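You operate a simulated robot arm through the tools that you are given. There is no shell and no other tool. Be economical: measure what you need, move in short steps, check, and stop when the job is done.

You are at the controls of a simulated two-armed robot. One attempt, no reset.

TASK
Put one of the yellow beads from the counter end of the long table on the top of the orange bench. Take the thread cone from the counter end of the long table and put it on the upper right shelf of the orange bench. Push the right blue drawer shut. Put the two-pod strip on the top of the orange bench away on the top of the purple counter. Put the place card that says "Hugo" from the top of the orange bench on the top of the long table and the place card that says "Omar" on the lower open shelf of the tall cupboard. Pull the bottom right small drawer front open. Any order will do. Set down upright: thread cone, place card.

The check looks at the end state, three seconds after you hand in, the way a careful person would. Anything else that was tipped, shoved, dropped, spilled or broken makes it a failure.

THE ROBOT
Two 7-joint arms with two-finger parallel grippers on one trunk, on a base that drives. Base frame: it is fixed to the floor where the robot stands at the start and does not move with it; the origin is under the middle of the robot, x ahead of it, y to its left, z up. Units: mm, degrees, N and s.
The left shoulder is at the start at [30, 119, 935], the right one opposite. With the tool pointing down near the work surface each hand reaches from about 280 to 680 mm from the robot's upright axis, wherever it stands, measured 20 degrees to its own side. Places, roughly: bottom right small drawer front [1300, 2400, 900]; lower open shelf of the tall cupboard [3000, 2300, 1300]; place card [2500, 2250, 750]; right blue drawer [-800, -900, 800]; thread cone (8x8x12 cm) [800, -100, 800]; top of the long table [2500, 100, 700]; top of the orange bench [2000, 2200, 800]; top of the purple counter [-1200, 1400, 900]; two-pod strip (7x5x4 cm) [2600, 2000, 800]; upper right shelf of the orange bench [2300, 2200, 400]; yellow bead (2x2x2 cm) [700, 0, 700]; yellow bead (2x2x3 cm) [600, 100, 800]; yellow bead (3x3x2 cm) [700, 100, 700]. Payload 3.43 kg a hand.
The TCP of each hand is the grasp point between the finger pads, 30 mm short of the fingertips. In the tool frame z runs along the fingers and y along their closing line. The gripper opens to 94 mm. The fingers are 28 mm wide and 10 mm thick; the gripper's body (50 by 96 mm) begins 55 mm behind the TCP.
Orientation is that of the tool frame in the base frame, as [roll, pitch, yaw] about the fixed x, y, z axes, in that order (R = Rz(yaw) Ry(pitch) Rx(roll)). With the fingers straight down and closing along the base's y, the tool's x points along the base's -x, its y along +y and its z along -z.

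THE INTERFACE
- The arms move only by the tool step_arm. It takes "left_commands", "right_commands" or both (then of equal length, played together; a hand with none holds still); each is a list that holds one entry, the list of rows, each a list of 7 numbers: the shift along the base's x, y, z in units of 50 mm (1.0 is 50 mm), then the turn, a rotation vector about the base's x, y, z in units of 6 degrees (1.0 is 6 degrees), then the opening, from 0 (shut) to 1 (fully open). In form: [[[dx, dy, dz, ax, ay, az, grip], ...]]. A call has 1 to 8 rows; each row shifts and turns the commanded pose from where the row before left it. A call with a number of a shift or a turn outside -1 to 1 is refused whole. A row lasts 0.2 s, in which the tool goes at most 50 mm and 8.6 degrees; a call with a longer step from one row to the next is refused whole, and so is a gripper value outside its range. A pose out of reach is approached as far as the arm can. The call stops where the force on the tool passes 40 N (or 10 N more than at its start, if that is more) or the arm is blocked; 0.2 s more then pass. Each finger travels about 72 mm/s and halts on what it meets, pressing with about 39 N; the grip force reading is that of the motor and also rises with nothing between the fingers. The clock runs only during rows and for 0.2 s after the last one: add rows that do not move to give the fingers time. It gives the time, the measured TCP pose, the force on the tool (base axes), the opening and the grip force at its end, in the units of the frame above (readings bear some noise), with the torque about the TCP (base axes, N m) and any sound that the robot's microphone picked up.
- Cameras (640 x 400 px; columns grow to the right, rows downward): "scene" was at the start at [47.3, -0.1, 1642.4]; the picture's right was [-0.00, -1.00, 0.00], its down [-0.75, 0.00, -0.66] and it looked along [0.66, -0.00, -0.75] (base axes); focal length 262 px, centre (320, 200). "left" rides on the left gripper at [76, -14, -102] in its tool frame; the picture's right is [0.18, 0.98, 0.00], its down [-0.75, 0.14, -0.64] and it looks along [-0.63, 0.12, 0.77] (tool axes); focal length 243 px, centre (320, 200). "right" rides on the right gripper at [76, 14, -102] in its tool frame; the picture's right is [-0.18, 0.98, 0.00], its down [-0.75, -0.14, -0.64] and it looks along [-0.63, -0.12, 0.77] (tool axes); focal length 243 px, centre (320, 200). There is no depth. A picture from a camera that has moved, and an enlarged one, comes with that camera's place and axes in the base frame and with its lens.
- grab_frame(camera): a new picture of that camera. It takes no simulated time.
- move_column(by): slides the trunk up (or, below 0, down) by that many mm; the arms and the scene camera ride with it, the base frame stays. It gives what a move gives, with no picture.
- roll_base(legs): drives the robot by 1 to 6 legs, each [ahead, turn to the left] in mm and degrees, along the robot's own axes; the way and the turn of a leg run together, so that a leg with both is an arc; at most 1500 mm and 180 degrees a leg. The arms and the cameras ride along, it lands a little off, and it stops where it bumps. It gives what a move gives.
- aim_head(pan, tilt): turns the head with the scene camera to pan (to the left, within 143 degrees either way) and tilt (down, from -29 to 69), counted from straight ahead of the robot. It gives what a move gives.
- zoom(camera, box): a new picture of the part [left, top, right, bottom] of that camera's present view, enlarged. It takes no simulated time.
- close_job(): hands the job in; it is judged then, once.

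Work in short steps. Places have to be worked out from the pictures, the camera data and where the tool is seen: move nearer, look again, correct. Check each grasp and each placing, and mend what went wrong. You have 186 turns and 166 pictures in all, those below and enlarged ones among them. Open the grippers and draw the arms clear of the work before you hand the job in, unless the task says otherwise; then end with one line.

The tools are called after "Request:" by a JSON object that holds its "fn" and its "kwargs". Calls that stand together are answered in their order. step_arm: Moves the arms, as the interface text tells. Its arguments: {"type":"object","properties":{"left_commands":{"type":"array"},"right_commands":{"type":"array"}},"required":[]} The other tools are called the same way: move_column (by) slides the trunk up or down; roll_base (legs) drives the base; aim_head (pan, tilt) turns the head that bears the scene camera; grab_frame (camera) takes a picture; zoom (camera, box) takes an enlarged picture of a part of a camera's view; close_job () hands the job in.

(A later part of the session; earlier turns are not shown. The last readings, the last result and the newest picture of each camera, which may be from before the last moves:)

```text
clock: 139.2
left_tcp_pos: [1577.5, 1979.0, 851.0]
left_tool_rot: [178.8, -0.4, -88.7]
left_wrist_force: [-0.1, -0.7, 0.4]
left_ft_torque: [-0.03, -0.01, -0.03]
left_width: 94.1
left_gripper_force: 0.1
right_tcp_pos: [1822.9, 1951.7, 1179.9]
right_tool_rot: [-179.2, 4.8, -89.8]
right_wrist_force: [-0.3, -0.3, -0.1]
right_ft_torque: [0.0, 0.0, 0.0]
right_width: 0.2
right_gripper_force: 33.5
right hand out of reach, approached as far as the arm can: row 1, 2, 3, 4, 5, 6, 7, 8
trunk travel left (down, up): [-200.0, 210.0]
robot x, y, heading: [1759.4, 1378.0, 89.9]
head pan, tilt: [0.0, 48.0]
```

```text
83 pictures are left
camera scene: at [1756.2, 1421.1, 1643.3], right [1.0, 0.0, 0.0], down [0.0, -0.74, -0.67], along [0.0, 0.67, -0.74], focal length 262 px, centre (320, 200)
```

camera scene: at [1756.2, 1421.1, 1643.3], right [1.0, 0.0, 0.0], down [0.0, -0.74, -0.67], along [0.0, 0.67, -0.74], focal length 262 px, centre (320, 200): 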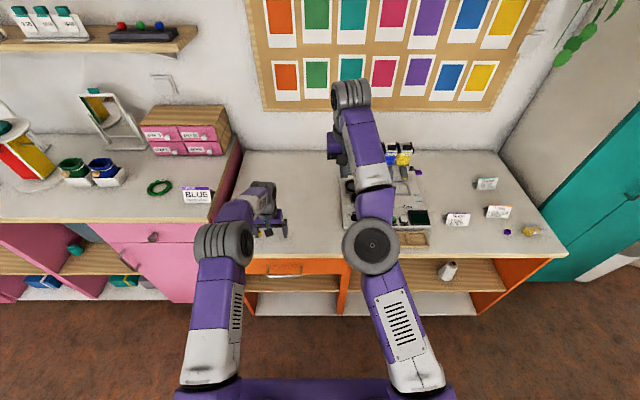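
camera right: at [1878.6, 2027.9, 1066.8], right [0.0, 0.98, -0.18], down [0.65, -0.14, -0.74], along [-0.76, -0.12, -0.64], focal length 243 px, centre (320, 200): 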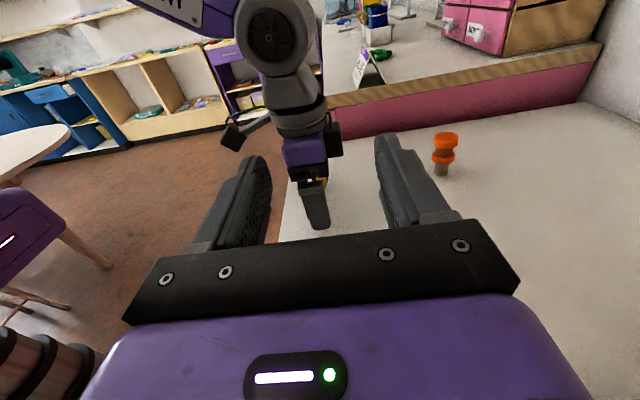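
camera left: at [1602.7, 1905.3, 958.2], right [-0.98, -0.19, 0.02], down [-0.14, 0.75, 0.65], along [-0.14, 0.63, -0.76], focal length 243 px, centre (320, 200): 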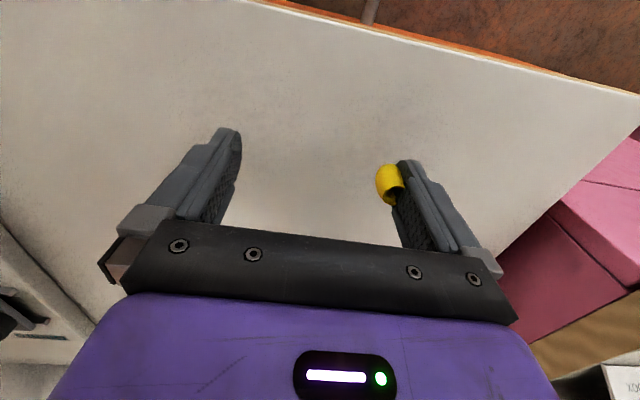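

I'll test mobility by moving the right hand down, right and nearer.

Request:
{"fn": "step_arm", "kwargs": {"right_commands": [[[0.7, -0.5, 0, 0, 0, 0, 0], [0.7, -0.5, 0, 0, 0, 0, 0], [0.7, -0.5, -0.2, 0, 0, 0, 0], [0.7, -0.5, -0.3, 0, 0, 0, 0], [0.5, -0.5, -0.4, 0, 0, 0, 0], [0, -0.5, -0.5, 0, 0, 0, 0], [0, -0.3, -0.5, 0, 0, 0, 0], [0, 0, 0, 0, 0, 0, 0]]]}}

Request:
{"fn": "grab_frame", "kwargs": {"camera": "scene"}}

```text
clock: 141.0
left_tcp_pos: [1576.7, 1978.7, 850.5]
left_tool_rot: [178.7, -0.5, -88.8]
left_wrist_force: [-0.7, 0.6, 0.1]
left_ft_torque: [0.01, -0.02, 0.01]
left_width: 94.2
left_gripper_force: 0.0
right_tcp_pos: [1986.5, 1806.7, 1103.6]
right_tool_rot: [-179.2, 3.8, -89.9]
right_wrist_force: [0.2, 0.3, -0.4]
right_ft_torque: [0.03, 0.01, 0.01]
right_width: 0.1
right_gripper_force: 32.9
right hand out of reach, approached as far as the arm can: row 1
trunk travel left (down, up): [-200.0, 210.0]
robot x, y, heading: [1755.4, 1374.7, 89.9]
head pan, tilt: [0.0, 48.0]
```

```text
82 pictures are left
camera scene: at [1756.3, 1421.0, 1643.3], right [1.0, 0.0, 0.0], down [0.0, -0.74, -0.67], along [0.0, 0.67, -0.74], focal length 262 px, centre (320, 200)
```

scene: 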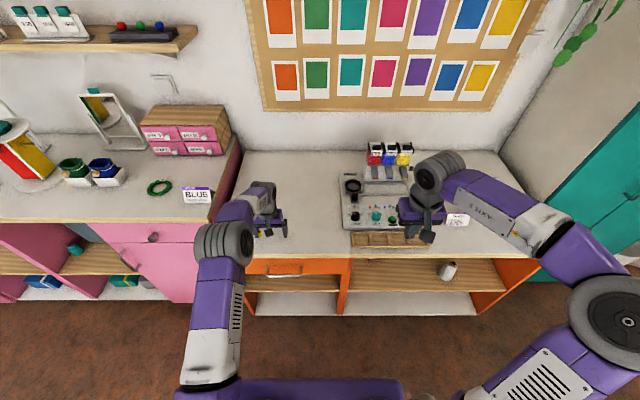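

The right arm is back in its normal shape and nothing on the bench has moved. I'll shift the left hand (with the bead) to x≈1775 over free bench, nearer the middle, so the right hand can push from the front.

Request:
{"fn": "step_arm", "kwargs": {"left_commands": [[[0.1, 0, 0.3, 0, 0, 0, 1], [0.5, 0, 0, 0, 0, 0, 1], [0.7, 0, 0, 0, 0, 0, 1], [0.7, 0, 0, 0, 0, 0, 1], [0.7, 0, 0, 0, 0, 0, 1], [0.7, 0, 0, 0, 0, 0, 1], [0.4, 0, 0, 0, 0, 0, 1], [0.1, 0, -0.1, 0, 0, 0, 1]]]}}

Request:
{"fn": "grab_frame", "kwargs": {"camera": "left"}}

```text
clock: 142.8
left_tcp_pos: [1772.2, 1977.1, 859.9]
left_tool_rot: [178.6, -0.3, -88.8]
left_wrist_force: [0.5, -0.1, 0.2]
left_ft_torque: [0.03, -0.02, 0.01]
left_width: 94.1
left_gripper_force: 0.0
right_tcp_pos: [1986.4, 1807.2, 1103.9]
right_tool_rot: [-179.1, 3.8, -89.9]
right_wrist_force: [0.0, 0.3, -0.2]
right_ft_torque: [0.01, -0.02, 0.0]
right_width: 0.0
right_gripper_force: 32.9
trunk travel left (down, up): [-200.0, 210.0]
robot x, y, heading: [1758.8, 1372.2, 90.1]
head pan, tilt: [0.0, 48.0]
```

```text
81 pictures are left
camera left: at [1790.8, 1903.1, 964.3], right [-0.98, -0.21, 0.02], down [-0.14, 0.75, 0.64], along [-0.15, 0.62, -0.77], focal length 243 px, centre (320, 200)
```

left: 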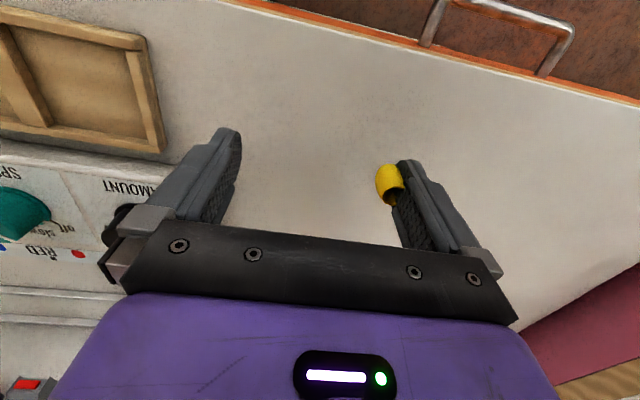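

Good. I'll lower the right hand in front of the bench while tilting it forward, staying to the right of the left arm.

Request:
{"fn": "step_arm", "kwargs": {"left_commands": [[[0, 0, -0.1, 0, 0, 0, 1], [0, 0, -0.1, 0, 0, 0, 1], [0, 0, -0.1, 0, 0, 0, 1], [0, 0, 0, 0, 0, 0, 1], [0, 0, 0, 0, 0, 0, 1], [0, 0, 0, 0, 0, 0, 1], [0, 0, 0, 0, 0, 0, 1], [0, 0, 0, 0, 0, 0, 1]]], "right_commands": [[[0, 0, -0.6, 1, 0, 0, 0], [0, 0, -0.7, 1, 0, 0, 0], [0, 0, -0.7, 1, 0, 0, 0], [0, 0, -0.7, 1, 0, 0, 0], [0, 0, -0.7, 1, 0, 0, 0], [0, 0, -0.7, 1, 0, 0, 0], [0, 0, -0.7, 1, 0, 0, 0], [0, 0, -0.6, 1, 0, 0, 0]]]}}

Request:
{"fn": "step_arm", "kwargs": {"right_commands": [[[-0.3, 0.1, 0, 1, 0, 0, 0], [-0.5, 0.1, 0, 1, 0, 0, 0], [-0.6, 0.1, 0, 1, 0, 0, 0], [-0.6, 0.1, 0, 1, 0, 0, 0], [-0.6, 0.1, 0, 1, 0, 0, 0], [-0.6, 0, 0, 1, 0, 0, 0]]]}}

Request:
{"fn": "grab_frame", "kwargs": {"camera": "scene"}}

Request:
{"fn": "grab_frame", "kwargs": {"camera": "left"}}

```text
clock: 144.6
left_tcp_pos: [1771.0, 1979.7, 844.9]
left_tool_rot: [178.7, -0.4, -88.8]
left_wrist_force: [-0.3, 0.3, -0.1]
left_ft_torque: [0.0, 0.03, 0.01]
left_width: 93.7
left_gripper_force: 0.0
right_tcp_pos: [1986.5, 1806.7, 834.0]
right_tool_rot: [-179.2, 52.0, -90.1]
right_wrist_force: [-0.4, 0.7, 0.2]
right_ft_torque: [-0.02, 0.02, 0.0]
right_width: 0.0
right_gripper_force: 33.1
trunk travel left (down, up): [-200.0, 210.0]
robot x, y, heading: [1757.9, 1370.2, 89.8]
head pan, tilt: [0.0, 48.0]
```

```text
clock: 146.0
left_tcp_pos: [1771.7, 1978.8, 844.8]
left_tool_rot: [178.7, -0.4, -88.8]
left_wrist_force: [-0.4, -1.1, 0.1]
left_ft_torque: [0.06, -0.01, 0.02]
left_width: 94.0
left_gripper_force: 0.0
right_tcp_pos: [1825.6, 1829.4, 833.7]
right_tool_rot: [-176.7, 87.9, -87.5]
right_wrist_force: [-0.3, 0.2, 0.2]
right_ft_torque: [-0.01, -0.02, 0.04]
right_width: 0.0
right_gripper_force: 33.0
trunk travel left (down, up): [-200.0, 210.0]
robot x, y, heading: [1754.2, 1369.2, 89.8]
head pan, tilt: [0.0, 48.0]
```

```text
80 pictures are left
camera scene: at [1755.6, 1421.1, 1643.3], right [1.0, 0.0, 0.0], down [0.0, -0.74, -0.67], along [0.0, 0.67, -0.74], focal length 262 px, centre (320, 200)
```

scene: 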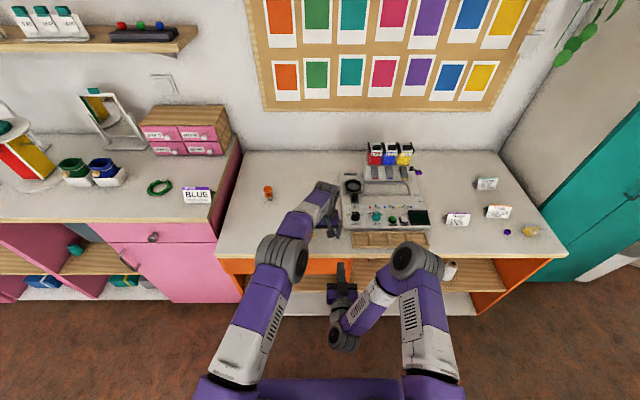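

```text
79 pictures are left
camera left: at [1789.6, 1903.7, 949.4], right [-0.98, -0.21, 0.02], down [-0.14, 0.75, 0.64], along [-0.15, 0.62, -0.77], focal length 243 px, centre (320, 200)
```

left: 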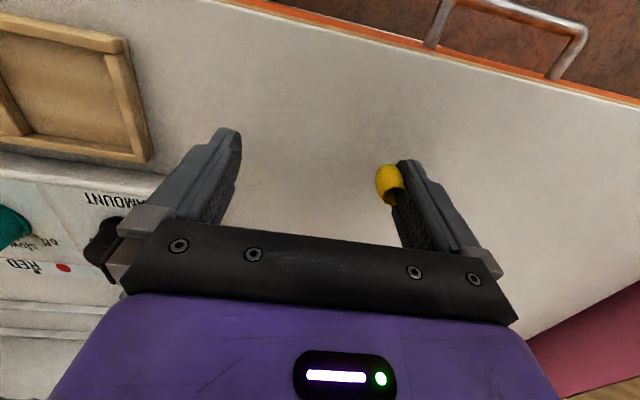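

The bead centre is at about (1728,1979,831), on the inner face of the finger. I'll line up the right fingertips at x≈1738 and advance to just short of it.

Request:
{"fn": "step_arm", "kwargs": {"right_commands": [[[-0.6, 0, 0, 0.3, 0, 0, 0], [-0.6, 0, 0, 0, 0, 0, 0], [-0.55, 0.2, -0.02, 0, 0, 0, 0], [0, 0.6, 0, 0, 0, 0, 0], [0, 0.6, 0, 0, 0, 0, 0], [0, 0.4, 0, 0, 0, 0, 0], [0, 0, 0, 0, 0, 0, 0]]]}}

Request:
{"fn": "grab_frame", "kwargs": {"camera": "left"}}

```text
clock: 147.6
left_tcp_pos: [1772.0, 1978.3, 844.8]
left_tool_rot: [178.7, -0.4, -88.7]
left_wrist_force: [-0.3, 0.4, 0.4]
left_ft_torque: [0.02, 0.02, -0.04]
left_width: 94.0
left_gripper_force: 0.0
right_tcp_pos: [1737.0, 1920.0, 832.7]
right_tool_rot: [-173.7, 89.5, -84.6]
right_wrist_force: [-0.2, -0.2, 0.1]
right_ft_torque: [-0.01, 0.01, -0.02]
right_width: 0.0
right_gripper_force: 32.6
trunk travel left (down, up): [-200.0, 210.0]
robot x, y, heading: [1757.2, 1368.1, 89.9]
head pan, tilt: [0.0, 48.0]
```

```text
78 pictures are left
camera left: at [1790.1, 1903.6, 949.5], right [-0.98, -0.21, 0.02], down [-0.14, 0.75, 0.64], along [-0.15, 0.62, -0.77], focal length 243 px, centre (320, 200)
```

left: 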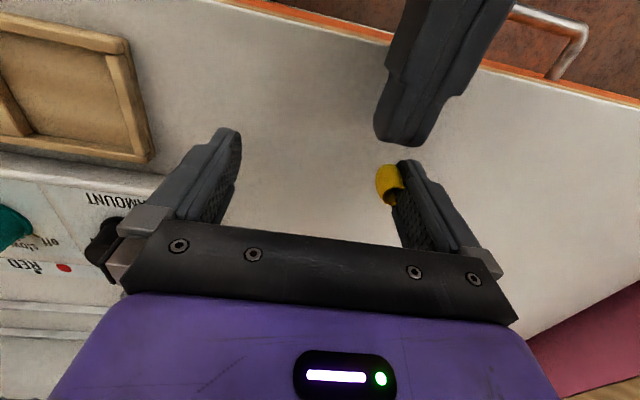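

Projection agrees: the right tip (x 1727–1747) clears the left finger face (1724) and will meet the bead. I'll push ahead in small steps.

Request:
{"fn": "step_arm", "kwargs": {"right_commands": [[[0, 0.2, 0, 0, 0, 0, 0], [0, 0.2, 0, 0, 0, 0, 0], [0, 0.2, 0, 0, 0, 0, 0], [0, 0.15, 0, 0, 0, 0, 0], [0, 0, 0, 0, 0, 0, 0]]]}}

Request:
{"fn": "grab_frame", "kwargs": {"camera": "left"}}

```text
clock: 148.8
left_tcp_pos: [1769.7, 1978.9, 844.9]
left_tool_rot: [178.5, -0.4, -88.7]
left_wrist_force: [-5.7, 1.4, 0.2]
left_ft_torque: [0.04, 0.13, -0.05]
left_width: 93.8
left_gripper_force: 0.1
right_tcp_pos: [1739.4, 1958.9, 831.8]
right_tool_rot: [-165.2, 89.5, -76.0]
right_wrist_force: [5.6, -2.6, -1.8]
right_ft_torque: [-0.03, 0.0, -0.11]
right_width: 0.0
right_gripper_force: 32.6
trunk travel left (down, up): [-200.0, 210.0]
robot x, y, heading: [1756.1, 1370.3, 90.0]
head pan, tilt: [0.0, 48.0]
```

```text
77 pictures are left
camera left: at [1789.6, 1903.7, 949.4], right [-0.98, -0.21, 0.02], down [-0.14, 0.75, 0.64], along [-0.15, 0.62, -0.77], focal length 243 px, centre (320, 200)
```

left: 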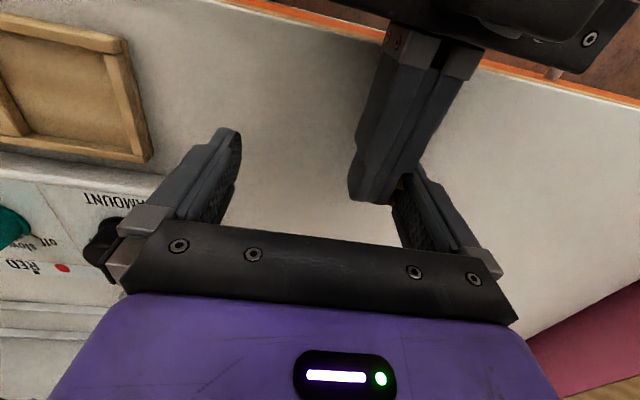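

There is light contact, with the bead being pushed behind the tip. I'll continue pushing.

Request:
{"fn": "step_arm", "kwargs": {"right_commands": [[[0.04, 0.15, 0, 0, 0, 0, 0], [0, 0.15, 0, 0, 0, 0, 0], [0, 0.15, 0, 0, 0, 0, 0], [0, 0, 0, 0, 0, 0, 0]]]}}

Request:
{"fn": "grab_frame", "kwargs": {"camera": "left"}}

```text
clock: 149.8
left_tcp_pos: [1771.0, 1978.1, 845.4]
left_tool_rot: [178.6, -0.5, -88.6]
left_wrist_force: [-10.9, 3.3, 1.2]
left_ft_torque: [0.05, 0.25, -0.15]
left_width: 94.1
left_gripper_force: 0.1
right_tcp_pos: [1742.0, 1981.3, 833.2]
right_tool_rot: [-164.6, 89.5, -75.7]
right_wrist_force: [11.8, -3.6, -1.7]
right_ft_torque: [-0.05, -0.03, 0.07]
right_width: 0.2
right_gripper_force: 33.3
trunk travel left (down, up): [-200.0, 210.0]
robot x, y, heading: [1756.7, 1373.9, 89.9]
head pan, tilt: [0.0, 48.0]
```

```text
76 pictures are left
camera left: at [1789.6, 1903.5, 949.4], right [-0.98, -0.21, 0.03], down [-0.14, 0.76, 0.64], along [-0.15, 0.62, -0.77], focal length 243 px, centre (320, 200)
```

left: 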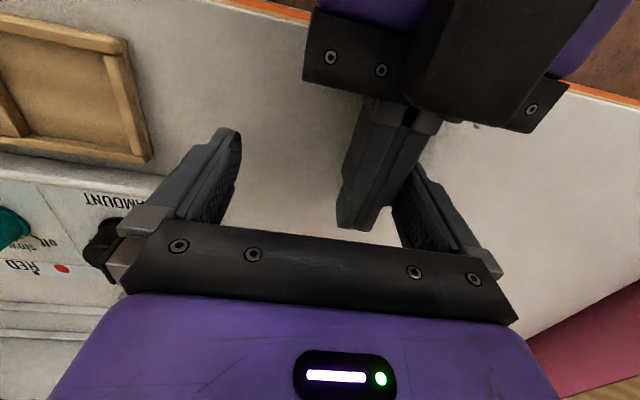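

The tip has passed the finger. I'll withdraw the right hand and look for the bead.

Request:
{"fn": "step_arm", "kwargs": {"right_commands": [[[0.1, -0.3, 0, 0, 0, 0, 0], [0.1, -0.5, 0, 0, 0, 0, 0], [0, -0.6, 0, 0, 0, 0, 0], [0, -0.6, 0, 0, 0, 0, 0], [0, -0.6, 0, 0, 0, 0, 0]]]}}

Request:
{"fn": "grab_frame", "kwargs": {"camera": "left"}}

Request:
{"fn": "zoom", "kwargs": {"camera": "scene", "box": [260, 180, 380, 270]}}

```text
clock: 151.0
left_tcp_pos: [1770.6, 1979.0, 845.7]
left_tool_rot: [178.7, -0.3, -88.6]
left_wrist_force: [0.3, -0.2, 0.2]
left_ft_torque: [0.0, -0.01, 0.0]
left_width: 93.7
left_gripper_force: 0.1
right_tcp_pos: [1749.4, 1850.4, 833.0]
right_tool_rot: [-171.6, 89.5, -82.4]
right_wrist_force: [0.0, -0.3, -0.2]
right_ft_torque: [0.01, 0.0, 0.02]
right_width: 0.0
right_gripper_force: 32.8
trunk travel left (down, up): [-200.0, 210.0]
robot x, y, heading: [1754.5, 1372.5, 90.0]
head pan, tilt: [0.0, 48.0]
```

```text
75 pictures are left
camera left: at [1790.0, 1903.4, 949.6], right [-0.98, -0.21, 0.02], down [-0.14, 0.75, 0.64], along [-0.15, 0.62, -0.77], focal length 243 px, centre (320, 200)
```

left: 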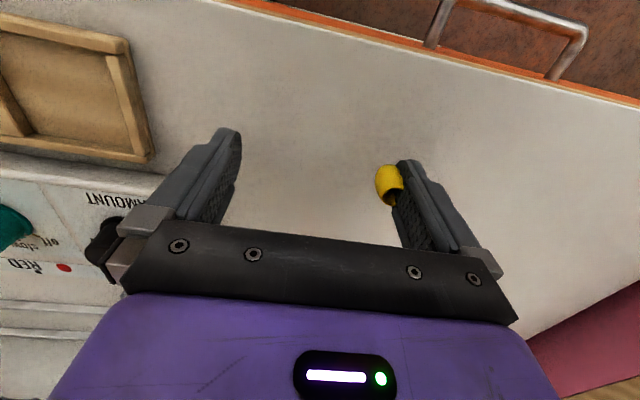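

```text
4.44 times, centred on (320, 225) of scene
camera zoom: at [1756.1, 1420.6, 1643.3], right [1.0, 0.0, 0.0], down [0.0, -0.74, -0.67], along [0.0, 0.67, -0.74], focal length 1165 px, centre (320, 89)
```

zoom: 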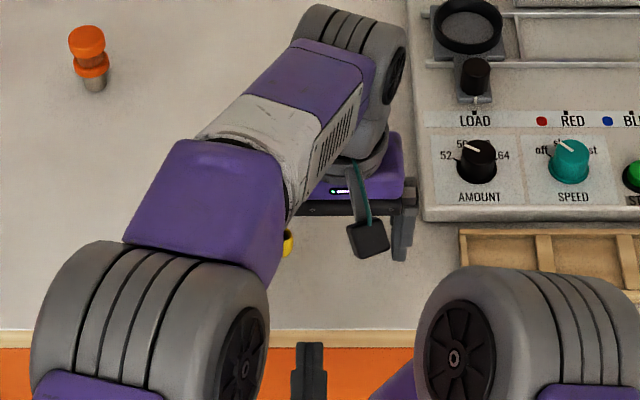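

The bead has not moved sideways: it is threaded over the finger's pad, so it must slide off along the finger, downward. I'll raise the left hand 17 mm and bring the right tip above the bead to push it down off the end.

Request:
{"fn": "step_arm", "kwargs": {"left_commands": [[[0, 0, 0.17, 0, 0, 0, 1], [0, 0, 0.17, 0, 0, 0, 1], [0, 0, 0, 0, 0, 0, 1], [0, 0, 0, 0, 0, 0, 1], [0, 0, 0, 0, 0, 0, 1]]], "right_commands": [[[-0.1, 0, 0.5, 0, 0, 0, 0], [-0.1, 0, 0.42, 0, 0, 0, 0], [0, 0.5, 0, 0, 0, 0, 0], [0, 0.5, 0, 0, 0, 0, 0], [0, 0.4, 0, 0, 0, 0, 0]]]}}

Request:
{"fn": "grab_frame", "kwargs": {"camera": "left"}}

```text
clock: 152.2
left_tcp_pos: [1771.1, 1980.0, 861.8]
left_tool_rot: [178.7, -0.4, -88.7]
left_wrist_force: [0.0, 0.0, 0.2]
left_ft_torque: [-0.02, -0.02, -0.02]
left_width: 94.0
left_gripper_force: 0.0
right_tcp_pos: [1741.3, 1924.1, 880.0]
right_tool_rot: [-172.6, 89.6, -83.5]
right_wrist_force: [-0.3, 0.3, -0.7]
right_ft_torque: [0.01, 0.0, -0.01]
right_width: 0.2
right_gripper_force: 33.1
trunk travel left (down, up): [-200.0, 210.0]
robot x, y, heading: [1759.8, 1372.7, 89.9]
head pan, tilt: [0.0, 48.0]
```

```text
73 pictures are left
camera left: at [1790.4, 1904.1, 965.7], right [-0.98, -0.21, 0.02], down [-0.14, 0.75, 0.64], along [-0.15, 0.62, -0.77], focal length 243 px, centre (320, 200)
```

left: 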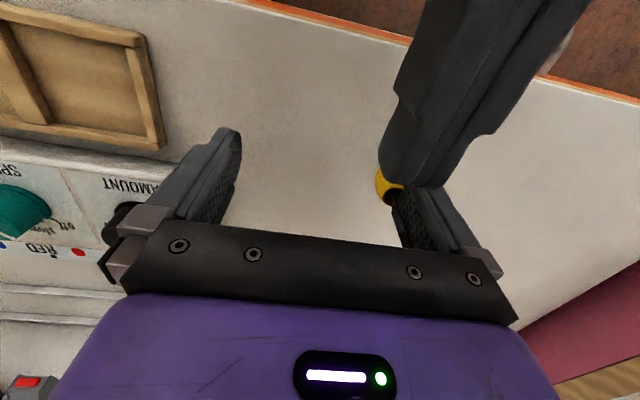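

Above the bead height. I'll advance over it and then push down in small steps.

Request:
{"fn": "step_arm", "kwargs": {"right_commands": [[[0.02, 0.4, 0, 0, 0, 0, 0], [0, 0.35, 0, 0, 0, 0, 0], [0, 0, -0.2, 0, 0, 0, 0], [0, 0, -0.2, 0, 0, 0, 0], [0, 0, -0.2, 0, 0, 0, 0], [0, 0, -0.15, 0, 0, 0, 0], [0, 0, 0, 0, 0, 0, 0]]]}}

Request:
{"fn": "grab_frame", "kwargs": {"camera": "left"}}

```text
clock: 153.8
left_tcp_pos: [1772.3, 1978.5, 861.8]
left_tool_rot: [178.6, -0.2, -88.7]
left_wrist_force: [-3.3, -0.1, -1.9]
left_ft_torque: [0.01, -0.01, 0.03]
left_width: 93.8
left_gripper_force: 0.0
right_tcp_pos: [1742.5, 1958.6, 840.2]
right_tool_rot: [-170.9, 89.5, -81.9]
right_wrist_force: [2.6, 0.6, 1.5]
right_ft_torque: [0.1, 0.06, -0.07]
right_width: 0.1
right_gripper_force: 33.4
trunk travel left (down, up): [-200.0, 210.0]
robot x, y, heading: [1754.0, 1368.2, 89.9]
head pan, tilt: [0.0, 48.0]
```

```text
72 pictures are left
camera left: at [1790.3, 1904.0, 966.0], right [-0.98, -0.21, 0.02], down [-0.14, 0.75, 0.64], along [-0.15, 0.62, -0.77], focal length 243 px, centre (320, 200)
```

left: 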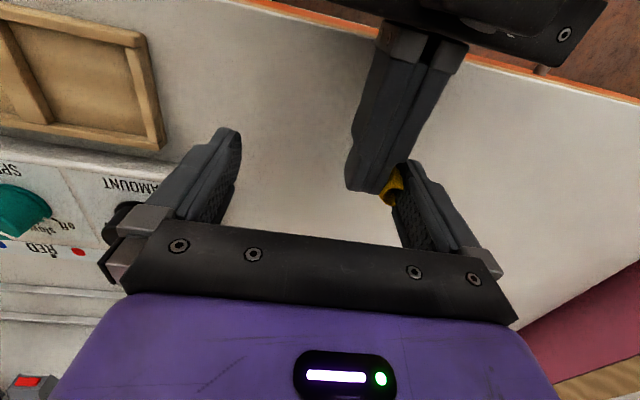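

The right finger just slips around the light bead. A better hold is a pinch along the bead's axis (vertical) with the right hand, pulling it straight off the finger in +x. I'll retreat the right hand, raise the left a little, and roll the right hand 90°.

Request:
{"fn": "step_arm", "kwargs": {"left_commands": [[[0, 0, 0, 0, 0, 0, 1], [0, 0, 0, 0, 0, 0, 1], [0, 0, 0, 0, 0, 0, 1], [0, 0, 0.15, 0, 0, 0, 1], [0, 0, 0.15, 0, 0, 0, 1], [0, 0, 0.15, 0, 0, 0, 1], [0, 0, 0, 0, 0, 0, 1], [0, 0, 0, 0, 0, 0, 1]]], "right_commands": [[[0.1, -0.5, 0, 0, 0, 0, 0], [0.1, -0.6, 0, 0, 0, 0, 0], [0.1, -0.6, 0, 0, 0, 0, 0], [0.1, -0.4, 0.2, 0, -1, 0, 0], [0, 0, 0.2, 0, -1, 0, 0.2], [0, 0, 0.2, 0, -1, 0, 0.5], [0, 0, 0, 0, -1, 0, 0.6], [0, 0, 0, 0, -1, 0, 0.6]]]}}

Request:
{"fn": "step_arm", "kwargs": {"right_commands": [[[0, 0, 0, 0, -1, 0, 0.6], [0, 0, 0, 0, -1, 0, 0.6], [0, 0, 0, 0, -1, 0, 0.6], [0, 0, 0, 0, -1, 0, 0.6], [0, 0, 0, 0, -1, 0, 0.6], [0, 0, 0, 0, -1, 0, 0.6], [0, 0, 0, 0, -1, 0, 0.6], [0, 0, 0, 0, -1, 0, 0.6]]]}}

Request:
{"fn": "grab_frame", "kwargs": {"camera": "left"}}

Request:
{"fn": "grab_frame", "kwargs": {"camera": "right"}}

```text
clock: 155.6
left_tcp_pos: [1772.3, 1980.1, 884.3]
left_tool_rot: [178.6, -0.3, -88.7]
left_wrist_force: [-0.2, -0.3, 0.5]
left_ft_torque: [-0.03, 0.05, 0.0]
left_width: 94.0
left_gripper_force: 0.0
right_tcp_pos: [1763.1, 1853.5, 870.1]
right_tool_rot: [-89.7, 59.8, -0.8]
right_wrist_force: [-0.5, 0.6, -0.1]
right_ft_torque: [-0.05, 0.02, 0.0]
right_width: 56.4
right_gripper_force: 0.1
trunk travel left (down, up): [-200.0, 210.0]
robot x, y, heading: [1758.6, 1371.5, 89.9]
head pan, tilt: [0.0, 48.0]
```

```text
clock: 157.2
left_tcp_pos: [1725.2, 1985.6, 867.3]
left_tool_rot: [178.7, -2.1, -84.1]
left_wrist_force: [0.3, -0.6, -0.2]
left_ft_torque: [0.01, -0.02, 0.02]
left_width: 94.1
left_gripper_force: 0.1
right_tcp_pos: [1823.4, 1866.6, 860.2]
right_tool_rot: [-91.2, 20.2, -9.2]
right_wrist_force: [-1.1, 0.4, 0.3]
right_ft_torque: [0.01, -0.03, -0.01]
right_width: 56.5
right_gripper_force: 0.0
trunk travel left (down, up): [-200.0, 210.0]
robot x, y, heading: [1759.0, 1373.6, 90.0]
head pan, tilt: [0.0, 48.0]
stopped in row 8 (right hand): the arm was blocked; the commanded pose is now the measured one
```

```text
71 pictures are left
camera left: at [1749.8, 1915.9, 972.6], right [-0.96, -0.28, 0.03], down [-0.2, 0.76, 0.62], along [-0.2, 0.59, -0.79], focal length 243 px, centre (320, 200)
```

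left: 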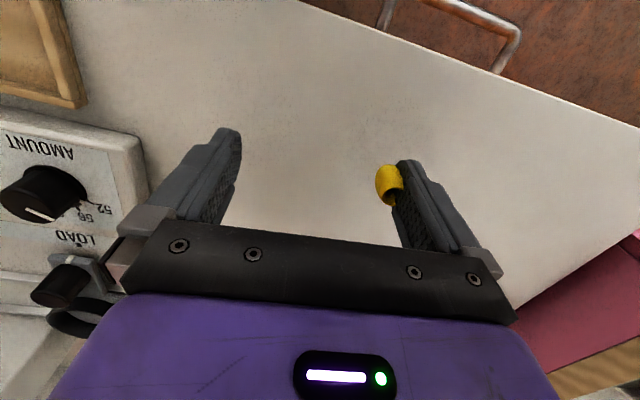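

```text
70 pictures are left
camera right: at [1872.6, 1755.6, 823.2], right [-0.51, 0.06, -0.86], down [-0.75, -0.53, 0.4], along [-0.43, 0.85, 0.31], focal length 243 px, centre (320, 200)
```

right: 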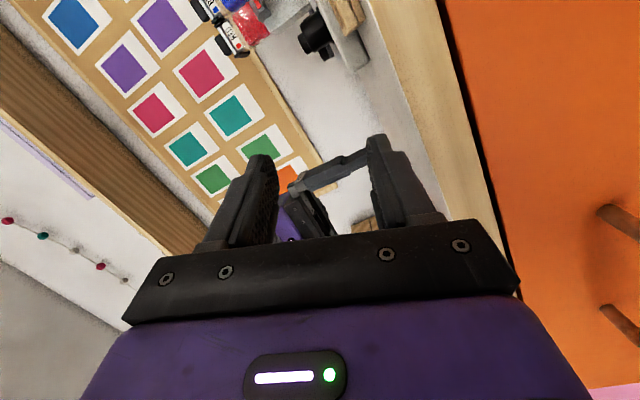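

The arms touched during the roll. I'll undo the roll while moving the right hand to the right, and then present the bead differently by turning the left hand sideways instead.

Request:
{"fn": "step_arm", "kwargs": {"right_commands": [[[0.5, 0, 0, 0, 0, 0, 0.6], [0.5, 0, 0, 0, 1, 0, 0.6], [0.5, 0, 0, 0, 1, 0, 0.6], [0.5, 0, 0, 0, 1, 0, 0.6], [0.3, 0, 0, 0, 1, 0, 0.6], [0.3, 0, 0, 0, 1, 0, 0.6], [0.2, 0, 0, 0, 1, 0, 0.6], [0, 0, 0, 0, 1, 0, 0.6]]]}}

Request:
{"fn": "step_arm", "kwargs": {"right_commands": [[[0, 0, 0.3, 0, 1, 0, 0.6], [0, 0, 0.5, 0, 1, 0, 0.6], [0, 0, 0.5, 0, 1, 0, 0.6], [0, 0, 0.5, 0, 1, 0, 0.6], [0, 0, 0.5, 0, 0, 0, 0.6], [0, 0, 0.5, 0, 0, 0, 0.6]]]}}

Request:
{"fn": "grab_frame", "kwargs": {"camera": "scene"}}

```text
clock: 159.0
left_tcp_pos: [1725.7, 1985.3, 866.8]
left_tool_rot: [178.5, -2.1, -84.1]
left_wrist_force: [1.2, -0.7, 0.5]
left_ft_torque: [0.01, 0.01, 0.01]
left_width: 94.0
left_gripper_force: 0.1
right_tcp_pos: [1963.0, 1868.8, 859.6]
right_tool_rot: [-103.9, 61.2, -18.1]
right_wrist_force: [0.2, 0.2, -0.1]
right_ft_torque: [0.01, 0.02, 0.0]
right_width: 56.2
right_gripper_force: 0.1
trunk travel left (down, up): [-200.0, 210.0]
robot x, y, heading: [1758.2, 1371.1, 90.1]
head pan, tilt: [0.0, 48.0]
```

```text
clock: 160.4
left_tcp_pos: [1725.8, 1985.8, 867.6]
left_tool_rot: [178.5, -1.9, -84.1]
left_wrist_force: [0.0, 0.0, 0.5]
left_ft_torque: [-0.01, 0.0, -0.01]
left_width: 94.4
left_gripper_force: 0.1
right_tcp_pos: [1960.3, 1865.8, 1000.8]
right_tool_rot: [-154.9, 80.6, -67.0]
right_wrist_force: [0.1, -0.1, -0.5]
right_ft_torque: [0.02, 0.05, 0.02]
right_width: 56.4
right_gripper_force: 0.1
trunk travel left (down, up): [-200.0, 210.0]
robot x, y, heading: [1756.7, 1368.3, 90.2]
head pan, tilt: [0.0, 48.0]
```

```text
69 pictures are left
camera scene: at [1756.5, 1420.2, 1643.3], right [1.0, 0.0, 0.0], down [0.0, -0.74, -0.67], along [0.0, 0.67, -0.74], focal length 262 px, centre (320, 200)
```

scene: 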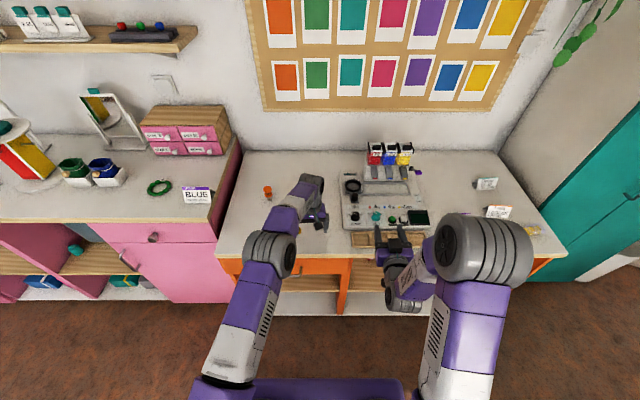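

Untangled. I'll roll 40 mm forward for reach, and turn the right hand back to vertical.

Request:
{"fn": "roll_base", "kwargs": {"legs": [[40, 0]]}}

Request:
{"fn": "step_arm", "kwargs": {"right_commands": [[[0.2, -0.2, 0.1, -1, 0, 0, 0.6], [0.2, -0.2, 0.1, -1, 0, 0, 0.6], [0.2, -0.2, 0.1, -1, 0, 0, 0.6], [0.2, -0.2, 0.1, -1, 0, 0, 0.6], [0.2, -0.2, 0, -1, 0, 0, 0.6], [0.2, -0.2, 0, -1, 0, 0, 0.6], [0, 0, 0, -1, 0, 0, 0.6], [0, 0, 0, -1, 0, 0, 0.6]]]}}

Request:
{"fn": "step_arm", "kwargs": {"right_commands": [[[0, 0, 0, -1, 0, 0, 0.6], [0, 0, 0, -1, 0, 0, 0.6], [0, 0, 0, -1, 0, 0, 0.6], [0, 0, 0, -1, 0, 0, 0.6], [0, 0, 0, -1, 0, 0, 0.6]]]}}

```text
clock: 161.3
left_tcp_pos: [1725.5, 2027.6, 866.0]
left_tool_rot: [178.5, -2.1, -84.1]
left_wrist_force: [0.0, 0.4, 0.5]
left_ft_torque: [-0.05, 0.01, 0.01]
left_width: 94.0
left_gripper_force: 0.1
right_tcp_pos: [1960.8, 1908.4, 1000.2]
right_tool_rot: [-155.0, 80.6, -67.2]
right_wrist_force: [0.2, 1.0, 0.0]
right_ft_torque: [-0.01, 0.04, -0.04]
right_width: 56.3
right_gripper_force: 0.1
trunk travel left (down, up): [-200.0, 210.0]
robot x, y, heading: [1755.4, 1408.2, 89.9]
head pan, tilt: [0.0, 48.0]
```

```text
clock: 163.1
left_tcp_pos: [1725.6, 2026.0, 865.2]
left_tool_rot: [178.6, -2.0, -84.2]
left_wrist_force: [-0.5, 0.5, -0.2]
left_ft_torque: [-0.03, 0.05, 0.04]
left_width: 94.0
left_gripper_force: 0.0
right_tcp_pos: [2027.2, 1846.1, 1019.0]
right_tool_rot: [-173.4, 37.3, -85.5]
right_wrist_force: [-0.2, -0.2, -0.4]
right_ft_torque: [-0.02, 0.01, 0.02]
right_width: 56.7
right_gripper_force: 0.0
right hand out of reach, approached as far as the arm can: row 8
trunk travel left (down, up): [-200.0, 210.0]
robot x, y, heading: [1759.5, 1406.3, 89.9]
head pan, tilt: [0.0, 48.0]
```

```text
clock: 164.3
left_tcp_pos: [1725.1, 2025.8, 866.3]
left_tool_rot: [178.5, -2.0, -84.1]
left_wrist_force: [0.0, -0.4, 0.1]
left_ft_torque: [0.02, 0.0, 0.03]
left_width: 94.2
left_gripper_force: 0.1
right_tcp_pos: [2026.7, 1846.4, 1017.8]
right_tool_rot: [-175.7, 7.2, -86.3]
right_wrist_force: [-0.1, 0.6, -0.1]
right_ft_torque: [-0.01, -0.01, 0.02]
right_width: 56.6
right_gripper_force: 0.1
trunk travel left (down, up): [-200.0, 210.0]
robot x, y, heading: [1756.5, 1413.3, 90.0]
head pan, tilt: [0.0, 48.0]
```

Now I'll turn the left hand to point toward +x with its camera up.

Request:
{"fn": "step_arm", "kwargs": {"left_commands": [[[0, 0, 0.1, 0, 0, -1, 1], [0, 0, 0.1, -0.577, -0.577, 0.577, 1], [0, 0, 0.1, -0.577, -0.577, 0.577, 1], [0, 0, 0.1, -0.577, -0.577, 0.577, 1], [0, 0, 0.1, -0.577, -0.577, 0.577, 1], [0, 0, 0.1, -0.577, -0.577, 0.577, 1], [0, 0, 0.1, -0.577, -0.577, 0.577, 1], [0, 0, 0.1, -0.577, -0.577, 0.577, 1]]]}}

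Request:
{"fn": "step_arm", "kwargs": {"left_commands": [[[0, 0, 0, -0.577, -0.577, 0.577, 1], [0, 0, 0, -0.577, -0.577, 0.577, 1], [0, 0, 0, -0.577, -0.577, 0.577, 1], [0, 0, 0, -0.577, -0.577, 0.577, 1], [0, 0, 0, -0.577, -0.577, 0.577, 1], [0, 0, 0, -0.577, -0.577, 0.577, 1], [0, 0, 0, -0.577, -0.577, 0.577, 1]]]}}

Request:
{"fn": "grab_frame", "kwargs": {"camera": "scene"}}

```text
clock: 166.1
left_tcp_pos: [1719.1, 1991.0, 907.1]
left_tool_rot: [-161.0, -30.2, -70.9]
left_wrist_force: [-0.3, -0.5, 0.5]
left_ft_torque: [0.02, 0.0, 0.01]
left_width: 93.9
left_gripper_force: 0.0
left hand out of reach, approached as far as the arm can: row 3, 4, 5, 6, 7, 8
right_tcp_pos: [2027.2, 1845.5, 1018.3]
right_tool_rot: [-175.6, 7.4, -86.3]
right_wrist_force: [-0.2, 0.3, -0.9]
right_ft_torque: [0.03, -0.03, 0.0]
right_width: 56.3
right_gripper_force: 0.1
trunk travel left (down, up): [-200.0, 210.0]
robot x, y, heading: [1755.3, 1413.1, 90.0]
head pan, tilt: [0.0, 48.0]
```

```text
clock: 167.7
left_tcp_pos: [1718.9, 1989.3, 906.4]
left_tool_rot: [-144.8, -62.5, -58.3]
left_wrist_force: [0.0, 0.6, -0.7]
left_ft_torque: [0.04, -0.01, 0.01]
left_width: 93.8
left_gripper_force: 0.1
left hand out of reach, approached as far as the arm can: row 2, 7
right_tcp_pos: [2026.5, 1846.5, 1017.4]
right_tool_rot: [-175.6, 7.3, -86.3]
right_wrist_force: [-0.2, -0.5, -0.9]
right_ft_torque: [0.02, -0.02, 0.0]
right_width: 56.4
right_gripper_force: 0.1
trunk travel left (down, up): [-200.0, 210.0]
robot x, y, heading: [1757.7, 1413.6, 90.0]
head pan, tilt: [0.0, 48.0]
```

```text
68 pictures are left
camera scene: at [1756.1, 1461.0, 1643.3], right [1.0, 0.0, 0.0], down [0.0, -0.74, -0.67], along [0.0, 0.67, -0.74], focal length 262 px, centre (320, 200)
```

scene: 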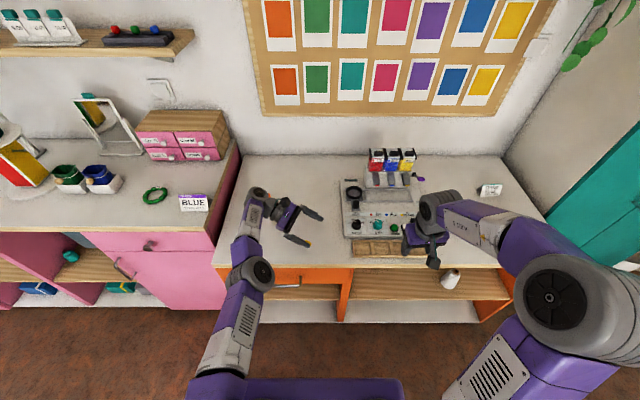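

Bead is visible on the near finger. I'll finish the turn and take a close look from the right camera later.

Request:
{"fn": "step_arm", "kwargs": {"left_commands": [[[0, 0, 0, -0.577, -0.577, 0.577, 1], [0, 0, 0, -0.577, -0.577, 0.577, 1], [0, 0, 0, -0.577, -0.577, 0.577, 1], [0, 0, 0, -0.577, -0.577, 0.577, 1], [0, 0, 0, -0.577, -0.577, 0.577, 1], [0, 0, 0, 0, 0, 0, 1]]], "right_commands": [[[-0.5, 0, 0.1, -1, 0, 0, 0.4], [-0.6, 0, 0, -0.2, 0, -0.6, 0.4], [-0.6, 0, 0, 0, 0, 0, 0.4], [-0.6, 0, 0, 0, 0, 0, 0.4], [0, 0, 0, 0, 0, 0, 0.4], [0, 0, 0, 0, 0, 0, 0.4]]]}}

Request:
{"fn": "zoom", "kwargs": {"camera": "scene", "box": [200, 160, 440, 310]}}

Request:
{"fn": "grab_frame", "kwargs": {"camera": "right"}}

```text
clock: 169.1
left_tcp_pos: [1717.1, 2014.2, 899.7]
left_tool_rot: [-115.3, -86.1, -69.9]
left_wrist_force: [0.0, 0.1, -0.9]
left_ft_torque: [-0.01, -0.03, -0.02]
left_width: 93.8
left_gripper_force: 0.1
left hand out of reach, approached as far as the arm can: row 1, 2, 3, 4, 5
right_tcp_pos: [1911.4, 1843.7, 1023.7]
right_tool_rot: [-176.1, 0.1, -90.0]
right_wrist_force: [0.5, 0.3, 0.0]
right_ft_torque: [0.03, 0.02, -0.02]
right_width: 37.5
right_gripper_force: 0.0
trunk travel left (down, up): [-200.0, 210.0]
robot x, y, heading: [1760.3, 1411.5, 89.7]
head pan, tilt: [0.0, 48.0]
```

```text
2.67 times, centred on (320, 235) of scene
camera zoom: at [1756.2, 1460.8, 1643.3], right [1.0, 0.0, 0.0], down [0.0, -0.74, -0.67], along [0.0, 0.67, -0.74], focal length 699 px, centre (320, 107)
```

zoom: 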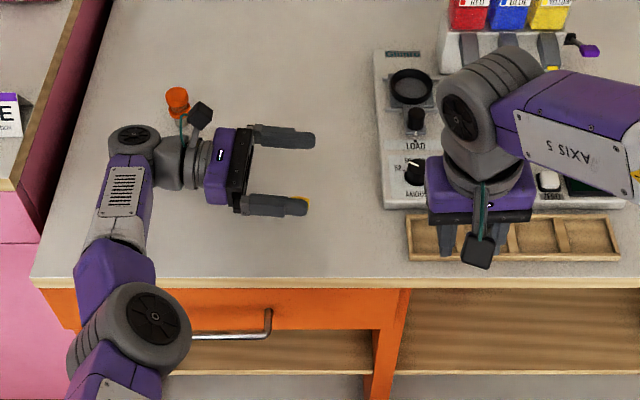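

```text
66 pictures are left
camera right: at [1889.9, 1768.3, 1124.3], right [-0.98, 0.18, -0.07], down [0.1, 0.75, 0.65], along [0.17, 0.63, -0.76], focal length 243 px, centre (320, 200)
```

right: 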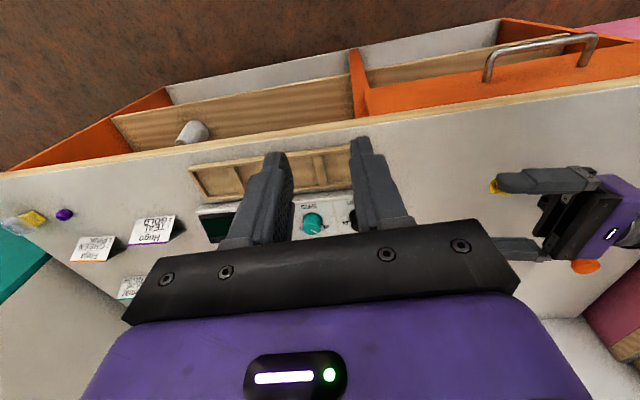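

Request:
{"fn": "zoom", "kwargs": {"camera": "right", "box": [460, 150, 620, 270]}}

Request:
{"fn": "zoom", "kwargs": {"camera": "scene", "box": [285, 205, 335, 245]}}

```text
3.33 times, centred on (540, 210) of right
camera zoom: at [1889.9, 1768.3, 1124.3], right [-0.98, 0.18, -0.07], down [0.1, 0.75, 0.65], along [0.17, 0.63, -0.76], focal length 809 px, centre (-413, 167)
```

zoom: 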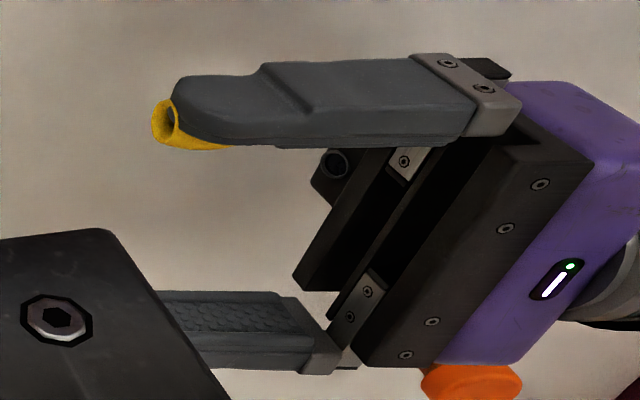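

```text
10.00 times, centred on (310, 225) of scene
camera zoom: at [1756.2, 1460.8, 1643.3], right [1.0, 0.0, 0.0], down [0.0, -0.74, -0.67], along [0.0, 0.67, -0.74], focal length 2622 px, centre (420, -50)
```

zoom: 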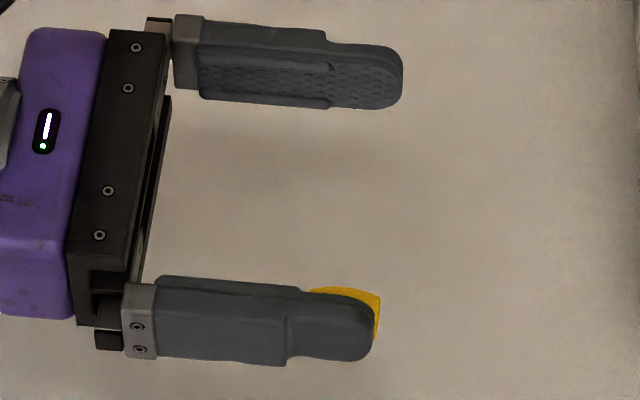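

Now it's clear: the bead sits like a sleeve over the fingertip, projecting past the tip, and it must come off along the finger axis (+x). I'll square the left hand and bring the vertical right hand over it to pinch the bead end to end and pull it off.

Request:
{"fn": "step_arm", "kwargs": {"left_commands": [[[0, 0, 0, 0, 0, 0.85, 1], [0, 0, 0, 0, 0, 0, 1], [0, 0, 0, 0, 0, 0, 1], [0, 0, 0, 0, 0, 0, 1], [0, 0, 0, 0, 0, 0, 1], [0, 0, 0, 0, 0, 0, 1]]], "right_commands": [[[-0.6, 0.45, 0, 0, 0.67, 0, 0.6], [-0.6, 0.45, 0, 0, 0, 0, 0.6], [-0.6, 0.45, 0, 0, 0, 0, 0.6], [-0.6, 0.45, 0, 0, 0, 0, 0.6], [-0.6, 0.45, 0, 0, 0, 0, 0.6], [-0.4, 0.45, 0, 0, 0, 0, 0.6]]]}}

Request:
{"fn": "grab_frame", "kwargs": {"camera": "right"}}

Request:
{"fn": "grab_frame", "kwargs": {"camera": "left"}}

```text
clock: 170.5
left_tcp_pos: [1714.9, 2031.8, 893.5]
left_tool_rot: [-114.9, -86.2, -65.1]
left_wrist_force: [0.4, -0.7, -0.1]
left_ft_torque: [0.0, -0.03, 0.01]
left_width: 94.2
left_gripper_force: 0.0
left hand out of reach, approached as far as the arm can: row 1
right_tcp_pos: [1741.5, 1982.1, 1023.7]
right_tool_rot: [-180.0, 0.0, -90.0]
right_wrist_force: [0.0, 0.4, -0.4]
right_ft_torque: [-0.02, -0.01, -0.01]
right_width: 56.3
right_gripper_force: 0.1
trunk travel left (down, up): [-200.0, 210.0]
robot x, y, heading: [1757.4, 1410.9, 89.8]
head pan, tilt: [0.0, 48.0]
```

```text
63 pictures are left
camera right: at [1727.0, 1904.8, 1126.1], right [-0.98, 0.18, 0.0], down [0.14, 0.75, 0.64], along [0.12, 0.63, -0.77], focal length 243 px, centre (320, 200)
```

right: 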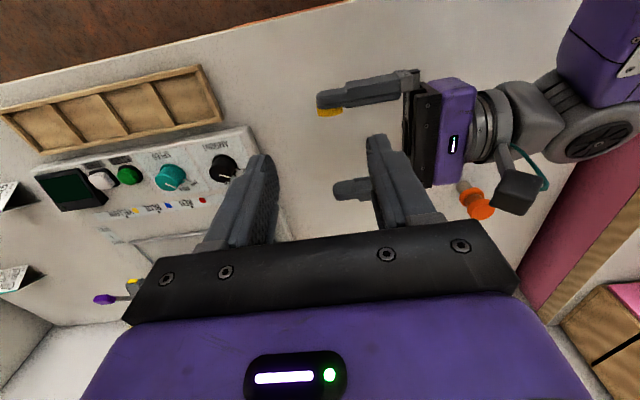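

```text
62 pictures are left
camera left: at [1614.6, 2041.1, 975.1], right [0.0, -0.99, 0.12], down [-0.66, -0.09, -0.74], along [0.75, -0.08, -0.66], focal length 243 px, centre (320, 200)
```

left: 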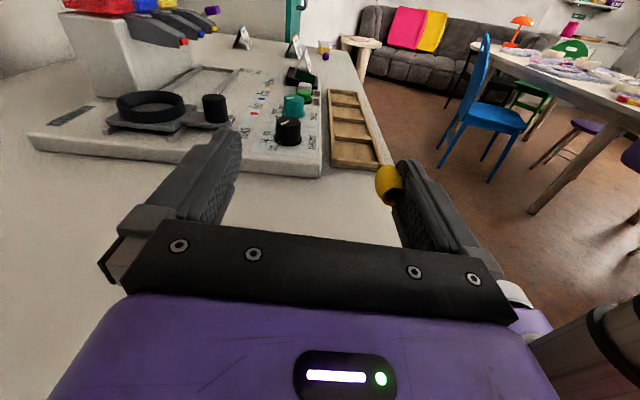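

The bead spans x 1722–1745 and protrudes to y≈1994 past the finger face at 1985. I'll align the right hand and descend so its fingers stand at both ends of the bead.

Request:
{"fn": "step_arm", "kwargs": {"right_commands": [[[-0.16, 0.38, 0, 0, 0, 0, 0.6], [0, 0, -0.6, 0, 0, 0, 0.6], [0, 0, -0.6, 0, 0, 0, 0.6], [0, 0, -0.6, 0, 0, 0, 0.6], [0, 0, -0.5, 0, 0, 0, 0.6], [0, 0, 0, 0, 0, 0, 0.6]]]}}

Request:
{"fn": "grab_frame", "kwargs": {"camera": "right"}}

Request:
{"fn": "grab_frame", "kwargs": {"camera": "left"}}

```text
clock: 171.9
left_tcp_pos: [1714.1, 2030.1, 891.2]
left_tool_rot: [-120.1, -86.1, -60.0]
left_wrist_force: [-2.4, 0.8, -24.3]
left_ft_torque: [1.04, -0.24, -0.08]
left_width: 94.2
left_gripper_force: 0.1
right_tcp_pos: [1733.4, 1999.6, 909.1]
right_tool_rot: [179.8, 0.3, -90.0]
right_wrist_force: [1.9, -0.5, 24.3]
right_ft_torque: [-0.39, 0.64, 0.04]
right_width: 55.1
right_gripper_force: 0.0
trunk travel left (down, up): [-200.0, 210.0]
robot x, y, heading: [1755.6, 1407.4, 90.1]
head pan, tilt: [0.0, 48.0]
```

```text
61 pictures are left
camera right: at [1720.0, 1922.6, 1013.0], right [-0.98, 0.18, 0.01], down [0.14, 0.75, 0.65], along [0.12, 0.64, -0.76], focal length 243 px, centre (320, 200)
```

right: 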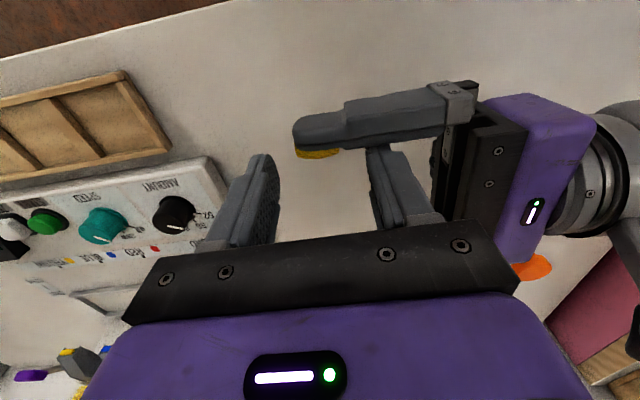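

```text
60 pictures are left
camera left: at [1615.4, 2040.2, 973.1], right [0.0, -0.99, 0.13], down [-0.67, -0.1, -0.74], along [0.74, -0.08, -0.66], focal length 243 px, centre (320, 200)
```

left: 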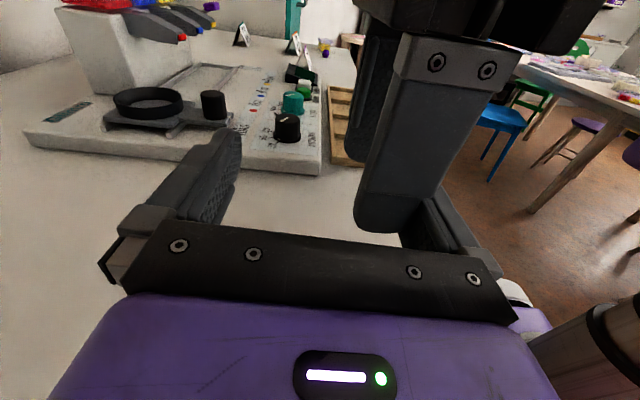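

Both fingers flank the bead, with some rubbing. I'll shift 2 mm away from the left finger and close to a limited width on the bead's ends.

Request:
{"fn": "step_arm", "kwargs": {"right_commands": [[[0, 0.05, 0, 0, 0, 0, 0.6], [0, 0, 0, 0, 0, 0, 0.35], [0, 0, 0, 0, 0, 0, 0.25], [0, 0, 0, 0, 0, 0, 0.21], [0, 0, 0, 0, 0, 0, 0.21]]]}}

Request:
{"fn": "grab_frame", "kwargs": {"camera": "right"}}

```text
clock: 173.1
left_tcp_pos: [1715.2, 2031.3, 896.3]
left_tool_rot: [-111.6, -86.2, -68.7]
left_wrist_force: [6.0, -6.1, 15.4]
left_ft_torque: [-0.74, -0.38, 0.18]
left_width: 94.1
left_gripper_force: 0.0
right_tcp_pos: [1734.5, 2001.7, 907.2]
right_tool_rot: [180.0, 0.1, -89.9]
right_wrist_force: [-6.5, 4.7, -14.4]
right_ft_torque: [0.34, 0.15, -0.06]
right_width: 21.6
right_gripper_force: 39.2
trunk travel left (down, up): [-200.0, 210.0]
robot x, y, heading: [1755.6, 1411.3, 90.2]
head pan, tilt: [0.0, 48.0]
```

```text
59 pictures are left
camera right: at [1719.6, 1924.9, 1009.6], right [-0.98, 0.18, 0.0], down [0.14, 0.75, 0.64], along [0.12, 0.63, -0.77], focal length 243 px, centre (320, 200)
```

right: 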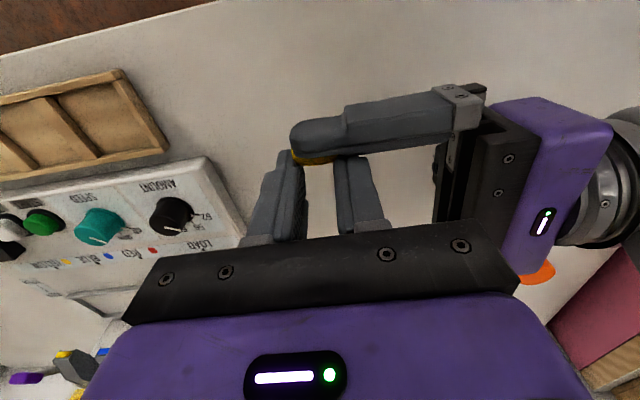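

Gripped end to end at 21.6 mm with full force. I'll pull it along +x off the fingertip.

Request:
{"fn": "step_arm", "kwargs": {"right_commands": [[[0.1, 0, 0, 0, 0, 0, 0.2], [0.1, 0, 0, 0, 0, 0, 0.2], [0.1, 0, 0, 0, 0, 0, 0.2], [0.15, 0, 0, 0, 0, 0, 0.2], [0.2, 0, 0, 0, 0, 0, 0.2], [0.2, 0, 0, 0, 0, 0, 0.2], [0, 0, 0, 0, 0, 0, 0.2]]]}}

Request:
{"fn": "grab_frame", "kwargs": {"camera": "right"}}

Request:
{"fn": "grab_frame", "kwargs": {"camera": "left"}}

```text
clock: 174.1
left_tcp_pos: [1718.5, 2030.1, 894.9]
left_tool_rot: [-113.5, -86.2, -66.9]
left_wrist_force: [0.5, 1.2, 1.2]
left_ft_torque: [-0.04, -0.05, 0.01]
left_width: 93.5
left_gripper_force: 0.0
right_tcp_pos: [1746.1, 1999.5, 909.0]
right_tool_rot: [179.1, 0.2, -89.4]
right_wrist_force: [-1.5, -0.3, 0.8]
right_ft_torque: [0.01, 0.02, 0.02]
right_width: 21.1
right_gripper_force: 38.5
trunk travel left (down, up): [-200.0, 210.0]
robot x, y, heading: [1759.6, 1407.6, 89.9]
head pan, tilt: [0.0, 48.0]
stopped in row 4 (left hand): the force on the tool passed its limit at 41 N (the readings are from after the stop); the commanded pose is now the measured one
```

```text
58 pictures are left
camera right: at [1734.9, 1923.7, 1012.8], right [-0.98, 0.18, 0.02], down [0.15, 0.75, 0.64], along [0.1, 0.63, -0.77], focal length 243 px, centre (320, 200)
```

right: 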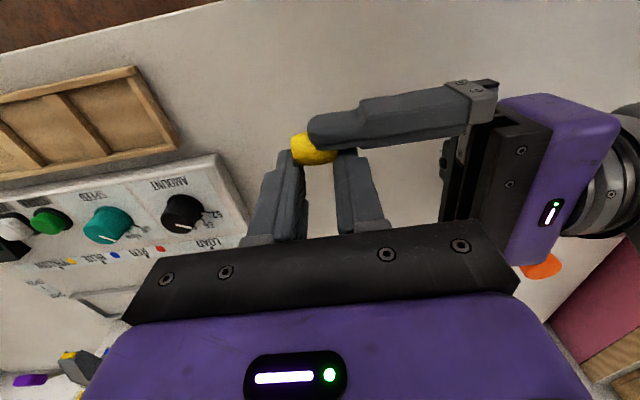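

```text
57 pictures are left
camera left: at [1619.7, 2040.8, 975.3], right [0.0, -0.99, 0.12], down [-0.66, -0.09, -0.74], along [0.75, -0.08, -0.66], focal length 243 px, centre (320, 200)
```

left: 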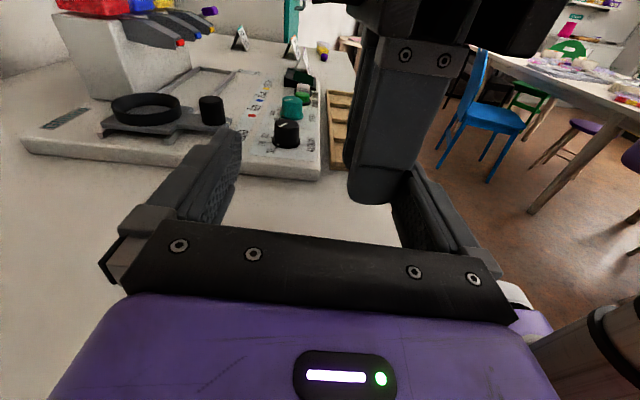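

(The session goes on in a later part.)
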